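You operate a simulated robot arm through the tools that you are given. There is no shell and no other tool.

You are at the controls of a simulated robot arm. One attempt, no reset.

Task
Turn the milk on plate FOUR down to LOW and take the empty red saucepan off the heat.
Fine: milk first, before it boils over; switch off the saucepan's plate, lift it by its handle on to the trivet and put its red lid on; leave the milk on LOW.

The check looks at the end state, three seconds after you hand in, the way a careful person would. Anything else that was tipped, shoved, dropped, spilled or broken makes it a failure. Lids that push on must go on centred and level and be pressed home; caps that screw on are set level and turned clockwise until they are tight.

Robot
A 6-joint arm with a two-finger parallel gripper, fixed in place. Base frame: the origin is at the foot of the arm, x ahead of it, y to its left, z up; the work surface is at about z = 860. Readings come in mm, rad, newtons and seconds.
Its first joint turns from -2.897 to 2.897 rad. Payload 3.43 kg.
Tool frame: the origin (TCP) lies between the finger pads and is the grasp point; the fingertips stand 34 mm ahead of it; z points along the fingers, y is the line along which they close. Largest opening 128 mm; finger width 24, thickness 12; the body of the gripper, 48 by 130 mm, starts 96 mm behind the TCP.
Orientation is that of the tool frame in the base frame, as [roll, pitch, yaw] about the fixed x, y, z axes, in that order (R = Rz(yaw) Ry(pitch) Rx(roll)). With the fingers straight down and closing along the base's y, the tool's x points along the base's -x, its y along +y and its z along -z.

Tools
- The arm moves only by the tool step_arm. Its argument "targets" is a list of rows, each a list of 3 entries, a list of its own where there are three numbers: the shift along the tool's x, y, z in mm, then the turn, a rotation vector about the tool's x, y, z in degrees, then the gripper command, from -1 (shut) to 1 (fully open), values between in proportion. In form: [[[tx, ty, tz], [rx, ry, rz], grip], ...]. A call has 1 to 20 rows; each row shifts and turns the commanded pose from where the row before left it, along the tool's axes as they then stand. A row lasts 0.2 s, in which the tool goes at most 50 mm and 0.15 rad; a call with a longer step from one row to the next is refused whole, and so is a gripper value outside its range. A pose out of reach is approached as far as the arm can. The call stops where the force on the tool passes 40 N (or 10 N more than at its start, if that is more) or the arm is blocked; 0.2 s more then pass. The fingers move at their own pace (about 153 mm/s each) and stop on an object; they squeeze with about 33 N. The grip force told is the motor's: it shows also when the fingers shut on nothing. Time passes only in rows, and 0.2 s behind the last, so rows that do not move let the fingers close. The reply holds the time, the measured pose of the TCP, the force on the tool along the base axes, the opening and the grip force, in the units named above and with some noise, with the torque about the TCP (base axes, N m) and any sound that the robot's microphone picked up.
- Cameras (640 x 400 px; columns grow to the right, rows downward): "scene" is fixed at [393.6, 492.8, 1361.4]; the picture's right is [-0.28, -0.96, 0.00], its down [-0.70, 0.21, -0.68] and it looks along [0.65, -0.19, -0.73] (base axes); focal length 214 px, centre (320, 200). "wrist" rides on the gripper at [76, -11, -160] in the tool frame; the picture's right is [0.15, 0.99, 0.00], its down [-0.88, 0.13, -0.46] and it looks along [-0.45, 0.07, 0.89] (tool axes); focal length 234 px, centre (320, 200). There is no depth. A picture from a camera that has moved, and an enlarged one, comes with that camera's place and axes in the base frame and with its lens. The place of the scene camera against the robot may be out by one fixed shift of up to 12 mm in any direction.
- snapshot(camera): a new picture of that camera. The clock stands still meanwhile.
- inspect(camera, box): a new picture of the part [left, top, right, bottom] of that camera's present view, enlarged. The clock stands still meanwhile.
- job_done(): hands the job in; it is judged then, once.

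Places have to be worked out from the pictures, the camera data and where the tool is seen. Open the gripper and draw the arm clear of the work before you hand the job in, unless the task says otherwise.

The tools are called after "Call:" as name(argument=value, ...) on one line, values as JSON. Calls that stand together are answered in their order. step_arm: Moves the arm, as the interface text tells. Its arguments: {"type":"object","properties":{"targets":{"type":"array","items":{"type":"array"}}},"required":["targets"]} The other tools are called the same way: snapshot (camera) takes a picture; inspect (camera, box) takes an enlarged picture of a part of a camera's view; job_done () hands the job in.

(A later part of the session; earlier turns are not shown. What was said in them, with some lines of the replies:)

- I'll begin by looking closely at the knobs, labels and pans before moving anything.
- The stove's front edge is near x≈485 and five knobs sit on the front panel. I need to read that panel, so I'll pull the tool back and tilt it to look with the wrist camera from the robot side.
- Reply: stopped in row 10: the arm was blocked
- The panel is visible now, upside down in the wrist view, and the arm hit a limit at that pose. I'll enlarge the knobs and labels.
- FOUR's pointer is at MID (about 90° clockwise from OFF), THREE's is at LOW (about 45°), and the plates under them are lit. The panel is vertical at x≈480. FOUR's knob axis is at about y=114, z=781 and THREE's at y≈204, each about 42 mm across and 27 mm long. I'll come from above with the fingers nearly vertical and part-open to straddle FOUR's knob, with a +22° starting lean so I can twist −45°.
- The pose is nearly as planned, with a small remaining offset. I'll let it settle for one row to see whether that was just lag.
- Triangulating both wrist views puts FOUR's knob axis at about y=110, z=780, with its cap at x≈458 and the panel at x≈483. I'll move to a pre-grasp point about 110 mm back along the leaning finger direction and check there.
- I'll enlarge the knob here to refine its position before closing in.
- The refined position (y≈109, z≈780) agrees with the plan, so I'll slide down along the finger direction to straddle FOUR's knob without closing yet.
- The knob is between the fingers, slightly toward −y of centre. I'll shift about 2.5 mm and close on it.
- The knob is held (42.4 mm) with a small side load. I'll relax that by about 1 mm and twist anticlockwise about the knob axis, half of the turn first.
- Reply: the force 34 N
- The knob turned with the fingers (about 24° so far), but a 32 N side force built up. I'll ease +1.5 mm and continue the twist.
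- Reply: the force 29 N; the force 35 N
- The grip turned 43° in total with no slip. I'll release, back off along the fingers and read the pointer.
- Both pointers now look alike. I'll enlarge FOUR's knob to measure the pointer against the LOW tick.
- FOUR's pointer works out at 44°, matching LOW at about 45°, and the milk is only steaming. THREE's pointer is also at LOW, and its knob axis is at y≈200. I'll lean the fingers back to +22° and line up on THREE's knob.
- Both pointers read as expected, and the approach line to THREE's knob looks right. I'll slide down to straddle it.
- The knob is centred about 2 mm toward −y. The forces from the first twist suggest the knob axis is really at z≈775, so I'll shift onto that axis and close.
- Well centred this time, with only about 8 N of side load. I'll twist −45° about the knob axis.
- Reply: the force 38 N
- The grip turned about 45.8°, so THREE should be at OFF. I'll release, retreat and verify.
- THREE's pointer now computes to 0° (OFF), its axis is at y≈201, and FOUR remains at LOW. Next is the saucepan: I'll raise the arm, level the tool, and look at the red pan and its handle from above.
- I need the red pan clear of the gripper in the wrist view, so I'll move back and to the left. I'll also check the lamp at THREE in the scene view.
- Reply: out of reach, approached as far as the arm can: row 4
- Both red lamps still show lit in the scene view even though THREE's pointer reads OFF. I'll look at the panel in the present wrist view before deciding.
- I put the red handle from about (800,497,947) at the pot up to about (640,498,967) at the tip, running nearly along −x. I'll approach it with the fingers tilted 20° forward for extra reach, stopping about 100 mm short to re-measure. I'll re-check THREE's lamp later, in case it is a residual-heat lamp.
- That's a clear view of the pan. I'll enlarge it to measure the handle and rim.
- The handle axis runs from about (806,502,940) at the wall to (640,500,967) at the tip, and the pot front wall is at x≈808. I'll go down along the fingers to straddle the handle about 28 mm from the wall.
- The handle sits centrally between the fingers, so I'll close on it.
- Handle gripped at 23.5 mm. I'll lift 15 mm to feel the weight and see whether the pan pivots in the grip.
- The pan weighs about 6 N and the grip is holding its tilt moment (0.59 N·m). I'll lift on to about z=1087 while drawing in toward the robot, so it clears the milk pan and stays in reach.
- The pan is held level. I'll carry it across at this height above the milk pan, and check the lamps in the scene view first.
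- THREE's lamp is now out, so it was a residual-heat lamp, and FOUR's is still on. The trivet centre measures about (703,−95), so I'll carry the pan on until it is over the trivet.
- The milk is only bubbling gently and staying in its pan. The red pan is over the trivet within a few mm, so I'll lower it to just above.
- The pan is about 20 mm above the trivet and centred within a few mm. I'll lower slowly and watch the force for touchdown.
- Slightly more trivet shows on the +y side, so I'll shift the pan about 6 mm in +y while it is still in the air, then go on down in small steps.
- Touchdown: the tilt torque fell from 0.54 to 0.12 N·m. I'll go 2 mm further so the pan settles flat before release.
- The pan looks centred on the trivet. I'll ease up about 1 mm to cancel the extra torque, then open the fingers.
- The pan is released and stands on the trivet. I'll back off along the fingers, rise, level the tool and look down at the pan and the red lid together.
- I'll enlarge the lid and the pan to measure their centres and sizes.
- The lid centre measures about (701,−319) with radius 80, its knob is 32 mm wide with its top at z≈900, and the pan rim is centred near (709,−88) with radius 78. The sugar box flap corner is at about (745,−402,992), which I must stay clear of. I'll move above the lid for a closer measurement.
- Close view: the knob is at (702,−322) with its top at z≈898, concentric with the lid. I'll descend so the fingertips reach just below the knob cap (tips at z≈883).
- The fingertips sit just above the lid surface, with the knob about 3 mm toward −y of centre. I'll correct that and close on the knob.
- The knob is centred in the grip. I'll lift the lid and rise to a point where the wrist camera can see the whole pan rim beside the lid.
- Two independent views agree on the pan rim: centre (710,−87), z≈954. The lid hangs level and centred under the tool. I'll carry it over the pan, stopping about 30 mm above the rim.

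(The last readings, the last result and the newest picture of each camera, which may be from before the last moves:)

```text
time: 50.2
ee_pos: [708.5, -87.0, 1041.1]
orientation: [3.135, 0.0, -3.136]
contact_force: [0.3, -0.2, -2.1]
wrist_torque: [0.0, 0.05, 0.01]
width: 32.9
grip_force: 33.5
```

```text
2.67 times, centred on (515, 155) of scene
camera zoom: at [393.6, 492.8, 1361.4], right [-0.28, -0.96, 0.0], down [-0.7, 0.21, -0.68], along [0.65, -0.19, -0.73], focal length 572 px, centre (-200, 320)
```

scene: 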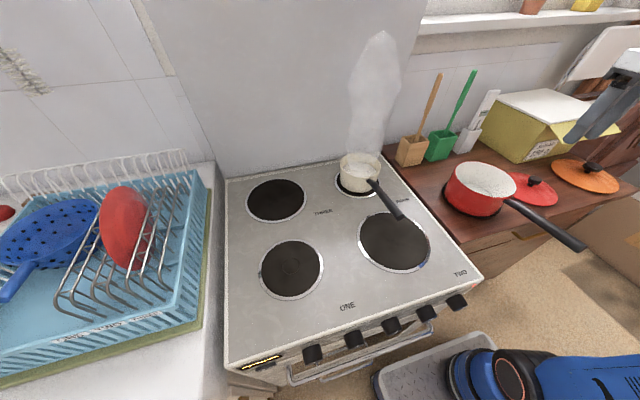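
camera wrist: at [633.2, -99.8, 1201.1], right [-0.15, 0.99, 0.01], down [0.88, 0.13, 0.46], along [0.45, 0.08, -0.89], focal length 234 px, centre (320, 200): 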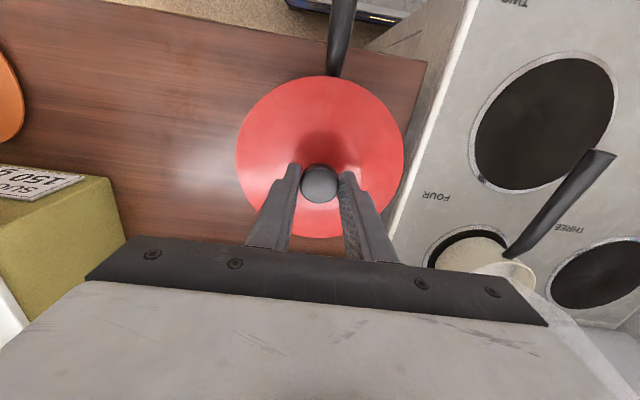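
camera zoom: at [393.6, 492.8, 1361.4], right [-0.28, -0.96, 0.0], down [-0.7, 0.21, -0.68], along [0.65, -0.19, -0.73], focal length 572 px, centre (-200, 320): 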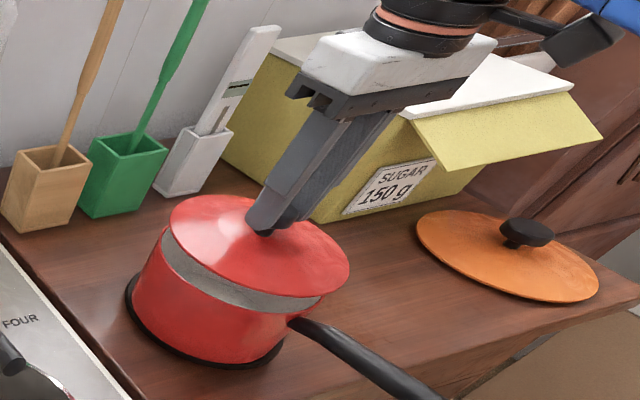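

The lid is over the pan, about 30 mm above the rim. I'll lower to a few mm above and check alignment from the scene camera.

Call:
step_arm(targets=[[[-0.8, 0, 8], [0, 0, 0], -1], [[0, 0, 8], [0, 0, 0], -1], [[0, 0, 6], [0, 0, 0], -1], [[0, 0, 0], [0, 0, 0], -1], [[0, 0, 0], [0, 0, 0], -1]])

Call:
inspect(camera="scene", box=[440, 130, 550, 230])

Call:
inspect(camera="wrist", box=[210, 50, 430, 250])

```text
time: 51.5
ee_pos: [710.0, -89.4, 1020.8]
orientation: [3.135, 0.001, -3.135]
contact_force: [0.1, -0.9, -1.7]
wrist_torque: [0.03, 0.0, 0.02]
width: 32.7
grip_force: 32.2
```

```text
4.00 times, centred on (495, 180) of scene
camera zoom: at [393.6, 492.8, 1361.4], right [-0.28, -0.96, 0.0], down [-0.7, 0.21, -0.68], along [0.65, -0.19, -0.73], focal length 858 px, centre (-380, 280)
```

zoom: 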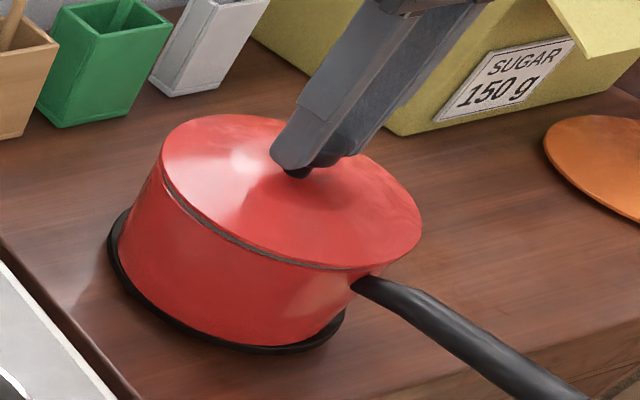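

```text
2.00 times, centred on (320, 150) of wrist
camera zoom: at [634.2, -100.8, 1179.8], right [-0.15, 0.99, 0.01], down [0.88, 0.13, 0.46], along [0.45, 0.08, -0.89], focal length 468 px, centre (320, 300)
```

zoom: 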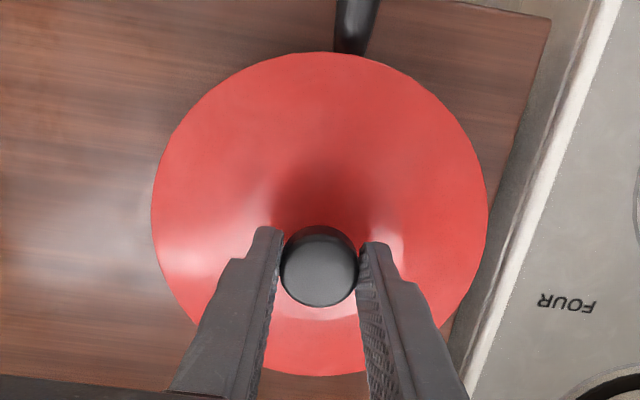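

I'll enlarge further to compare the lid edge with the rim.

Call:
inspect(camera="scene", box=[448, 148, 528, 203])

```text
7.27 times, centred on (488, 176) of scene
camera zoom: at [393.6, 492.8, 1361.4], right [-0.28, -0.96, 0.0], down [-0.7, 0.21, -0.68], along [0.65, -0.19, -0.73], focal length 1560 px, centre (-902, 378)
```

zoom: 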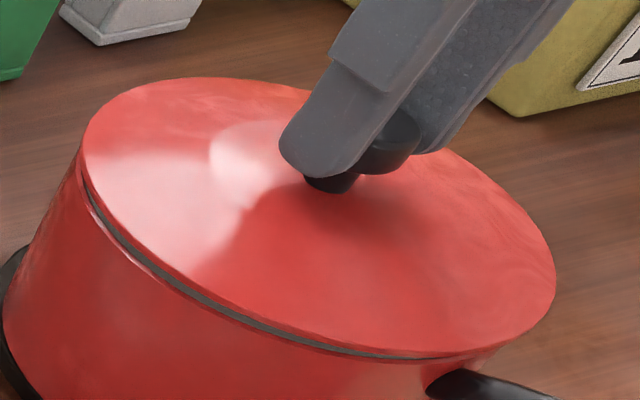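

Scene and wrist measurements agree that the lid sits about 2 mm toward −x and −y of the rim centre. I'll correct by +2 mm each way and lower in small steps, watching the force.

Call:
step_arm(targets=[[[-2.2, 1.7, 0], [0, 0, 0], -1], [[0, 0, 2], [0, 0, 0], -1], [[0, 0, 2], [0, 0, 0], -1], [[0, 0, 2], [0, 0, 0], -1], [[0, 0, 0], [0, 0, 0], -1]])

Call:
inspect(camera="scene", box=[448, 148, 528, 203])

```text
time: 52.6
ee_pos: [711.9, -86.9, 1014.3]
orientation: [3.135, 0.002, -3.134]
contact_force: [3.3, -0.1, 26.0]
wrist_torque: [-0.25, 0.01, 0.03]
width: 32.9
grip_force: 33.0
```

```text
7.27 times, centred on (488, 176) of scene
camera zoom: at [393.6, 492.8, 1361.4], right [-0.28, -0.96, 0.0], down [-0.7, 0.21, -0.68], along [0.65, -0.19, -0.73], focal length 1560 px, centre (-902, 378)
```

zoom: 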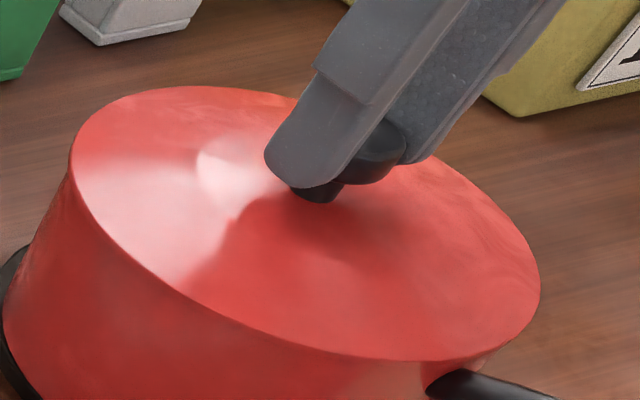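

The lid is seated on the rim with 26 N of contact, no gap visible, and centred within about 1.5 mm. I'll release the knob, rise, and look at how it sits.

Call:
step_arm(targets=[[[0, 0, -1], [0, 0, 0], -1], [[0, 0, 0], [0, 0, 0], -0.4], [[0, 0, 0], [0, 0, 0], -0.1], [[0, 0, 0], [0, 0, 0], -0.1], [[0, 0, -20], [0, 0, 0], -0.1], [[0, 0, -30], [0, 0, 0], -0.1], [[0, 0, 0], [0, 0, 0], -0.1]])

Call:
inspect(camera="scene", box=[440, 140, 540, 220])

Call:
inspect(camera="wrist", box=[210, 50, 430, 250])

```text
time: 54.2
ee_pos: [711.6, -88.6, 1062.1]
orientation: [3.134, -0.002, -3.135]
contact_force: [-0.1, 0.0, 0.7]
wrist_torque: [0.01, -0.02, 0.01]
width: 57.6
grip_force: 0.0
```

```text
5.00 times, centred on (490, 180) of scene
camera zoom: at [393.6, 492.8, 1361.4], right [-0.28, -0.96, 0.0], down [-0.7, 0.21, -0.68], along [0.65, -0.19, -0.73], focal length 1072 px, centre (-530, 300)
```

zoom: 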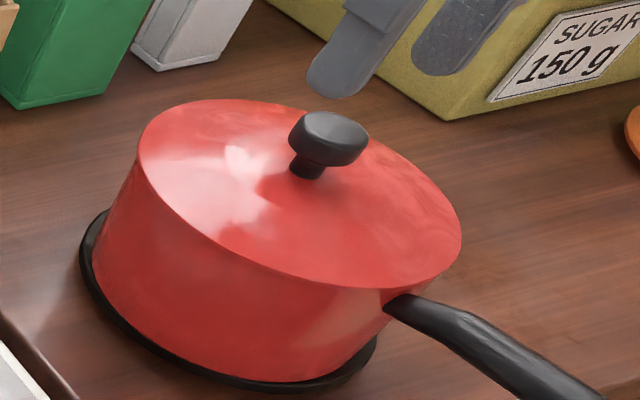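

```text
2.00 times, centred on (320, 150) of wrist
camera zoom: at [636.2, -101.3, 1222.4], right [-0.15, 0.99, 0.01], down [0.88, 0.13, 0.46], along [0.45, 0.08, -0.89], focal length 468 px, centre (320, 300)
```

zoom: 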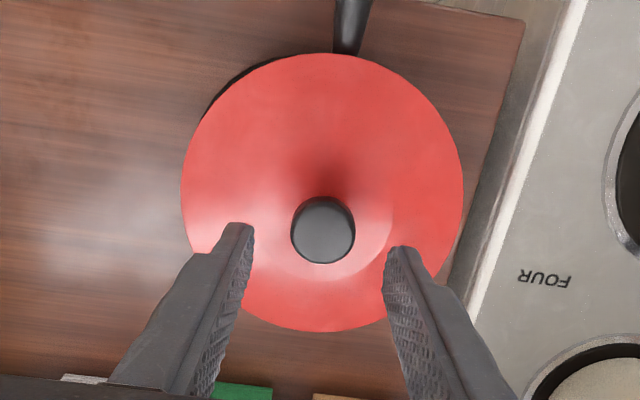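

The lid lies flush and level. To press it home, I'll close the fingers and push down centrally on the knob top, expecting contact at TCP z≈1029.

Call:
step_arm(targets=[[[0, 2.5, 0], [0, 0, 0], -1], [[0, 0, 12], [0, 0, 0], -1], [[0, 0, 12], [0, 0, 0], -1], [[0, 0, 3], [0, 0, 0], -1], [[0, 0, 3], [0, 0, 0], -1], [[0, 0, 1.5], [0, 0, 0], -1], [[0, 0, 1], [0, 0, 0], -1], [[0, 0, 1], [0, 0, 0], -1], [[0, 0, 0], [0, 0, 0], -1]])

```text
time: 56.2
ee_pos: [711.8, -83.6, 1030.4]
orientation: [3.134, 0.0, -3.133]
contact_force: [6.2, -3.1, 21.1]
wrist_torque: [-0.1, -0.16, -0.04]
width: 0.1
grip_force: 33.0
```

Contact with 21 N on the knob. I'll push a little more, staying under the 40 N stop.

Call:
step_arm(targets=[[[0, 0, 0.7], [0, 0, 0], -1], [[0, 0, 0.7], [0, 0, 0], -1], [[0, 0, 0], [0, 0, 0], -1]])

Call:
inspect(camera="scene", box=[440, 140, 540, 220])

```text
time: 56.9
ee_pos: [712.1, -84.6, 1031.4]
orientation: [3.135, 0.003, -3.134]
contact_force: [-1.0, -0.5, 7.1]
wrist_torque: [-0.02, 0.07, 0.04]
width: 0.0
grip_force: 32.3
stopped in row 3: the force on the tool passed its limit at 42 N (the readings are from after the stop); the commanded pose is now the measured one
```

```text
5.00 times, centred on (490, 180) of scene
camera zoom: at [393.6, 492.8, 1361.4], right [-0.28, -0.96, 0.0], down [-0.7, 0.21, -0.68], along [0.65, -0.19, -0.73], focal length 1072 px, centre (-530, 300)
```

zoom: 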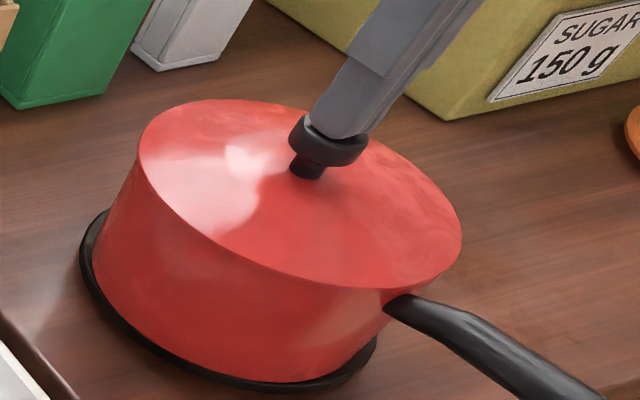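

The lid was pressed with 42 N and did not move, so it is home. I'll withdraw upward, open the gripper and draw the arm back clear.

Call:
step_arm(targets=[[[0, 0, -10], [0, 0, 0], -1], [[0, 0, -30], [0, 0, 0], -1], [[0, 0, -35], [0, 0, 0], 0], [[25, 0, -20], [0, 0, 0], 1], [[40, 0, 0], [0, 0, 0], 1], [[45, 0, 0], [0, 0, 0], 1], [[45, 0, 0], [0, 0, 0], 1], [[45, 0, 0], [0, 0, 0], 1], [[0, 0, 0], [0, 0, 0], 1]])

Call:
snapshot(camera="scene")

Call:
inspect(camera="scene", box=[330, 130, 410, 230])

Call:
inspect(camera="scene", box=[370, 275, 490, 350])

Call:
snapshot(camera="wrist")

```text
time: 58.9
ee_pos: [511.5, -87.2, 1124.0]
orientation: [3.136, 0.0, -3.136]
contact_force: [-0.4, 0.0, 0.4]
wrist_torque: [-0.03, 0.0, 0.03]
width: 128.0
grip_force: 0.1
```

```text
taken
```

scene: 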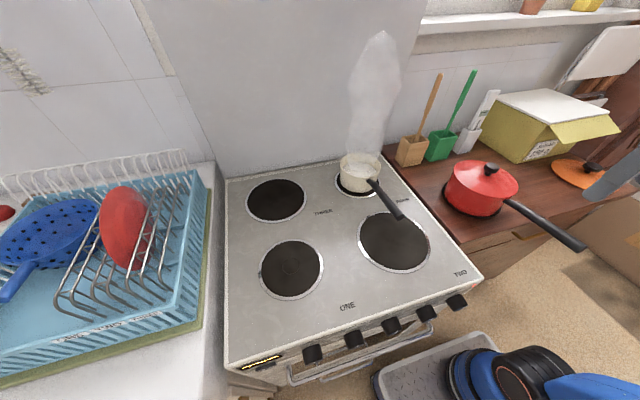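

```text
4.00 times, centred on (370, 180) of scene
camera zoom: at [393.6, 492.8, 1361.4], right [-0.28, -0.96, 0.0], down [-0.7, 0.21, -0.68], along [0.65, -0.19, -0.73], focal length 858 px, centre (120, 280)
```

zoom: 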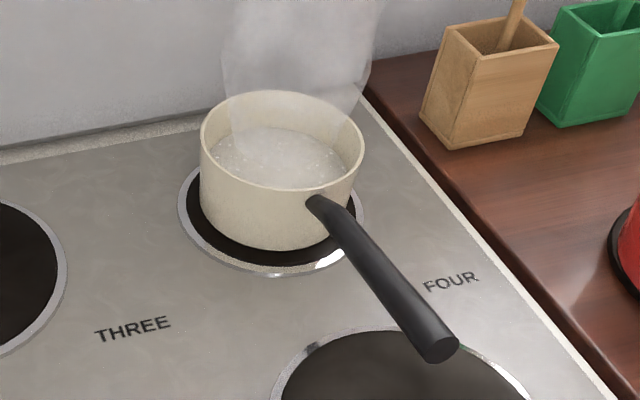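

```text
5.33 times, centred on (430, 312) of scene
camera zoom: at [393.6, 492.8, 1361.4], right [-0.28, -0.96, 0.0], down [-0.7, 0.21, -0.68], along [0.65, -0.19, -0.73], focal length 1144 px, centre (-267, -400)
```

zoom: 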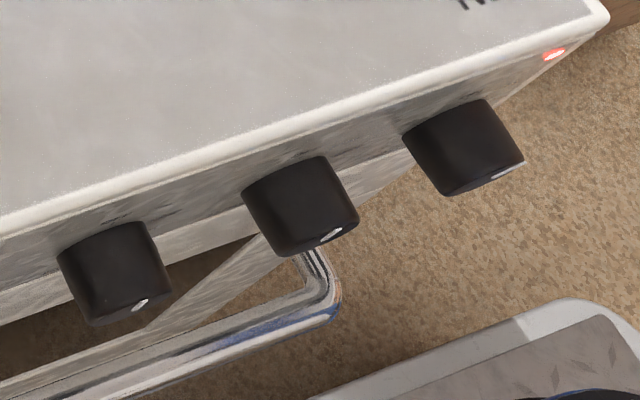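

```text
taken
camera wrist: at [435.4, -99.7, 1283.9], right [-0.15, 0.99, 0.01], down [0.88, 0.13, 0.46], along [0.45, 0.08, -0.89], focal length 234 px, centre (320, 200)
```

wrist: 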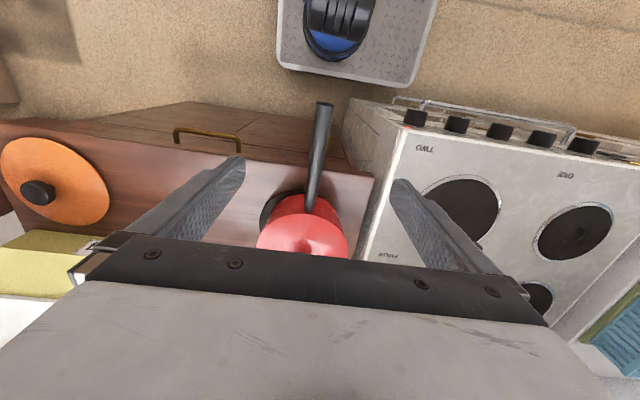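

All is as wanted: FOUR is at LOW with its lamp lit, THREE is at OFF with its lamp out, and the milk is calm in its pan. The red pan stands on the trivet with its lid seated. I'll draw the arm back a little further so it's clear.

Call:
step_arm(targets=[[[30, 0, -10], [0, 0, 0], 1], [[30, 0, -10], [0, 0, 0], 1], [[0, 0, 0], [0, 0, 0], 1]])

Call:
inspect(camera="scene", box=[430, 120, 630, 260])

```text
time: 59.7
ee_pos: [460.1, -87.0, 1124.8]
orientation: [3.133, 0.009, -3.135]
contact_force: [0.5, 0.6, -0.2]
wrist_torque: [0.0, 0.01, -0.01]
width: 128.0
grip_force: 0.0
out of reach, approached as far as the arm can: row 2
```

```text
2.86 times, centred on (530, 190) of scene
camera zoom: at [393.6, 492.8, 1361.4], right [-0.28, -0.96, 0.0], down [-0.7, 0.21, -0.68], along [0.65, -0.19, -0.73], focal length 613 px, centre (-280, 229)
```

zoom: 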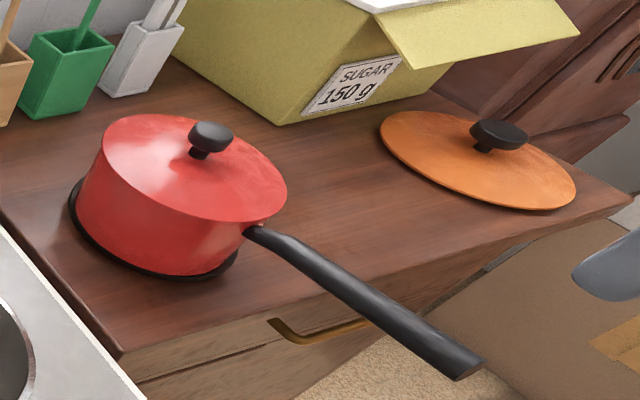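

The arm is clear with the gripper open, and everything is in its end state, so I'm handing the job in.

Call:
job_done()

```text
The job is handed in.
```

The milk on plate FOUR is turned down to LOW and still in its pan. The red saucepan is off the heat, on the trivet with its lid on. I've handed the job in and don't have the check's result yet.

- **Milk:** I did this first. FOUR's knob went from MID to LOW; the pointer measured about 44° against a LOW mark at about 45°. The milk was bubbling gently and had not risen when I last looked.
- **Plate THREE:** The knob is at OFF. Its lamp stayed lit for a few seconds after I turned it, then went out once the pan was lifted.
- **Saucepan:** I lifted it by its handle, carried it above the milk pan and set it on the trivet, centred within about 1 cm.
- **Lid:** It is on level and centred within about 1.5 mm. I pressed it down with 42 N and it did not move further.

I saw nothing else tipped, moved or spilled. The gripper is open and the arm is drawn back.
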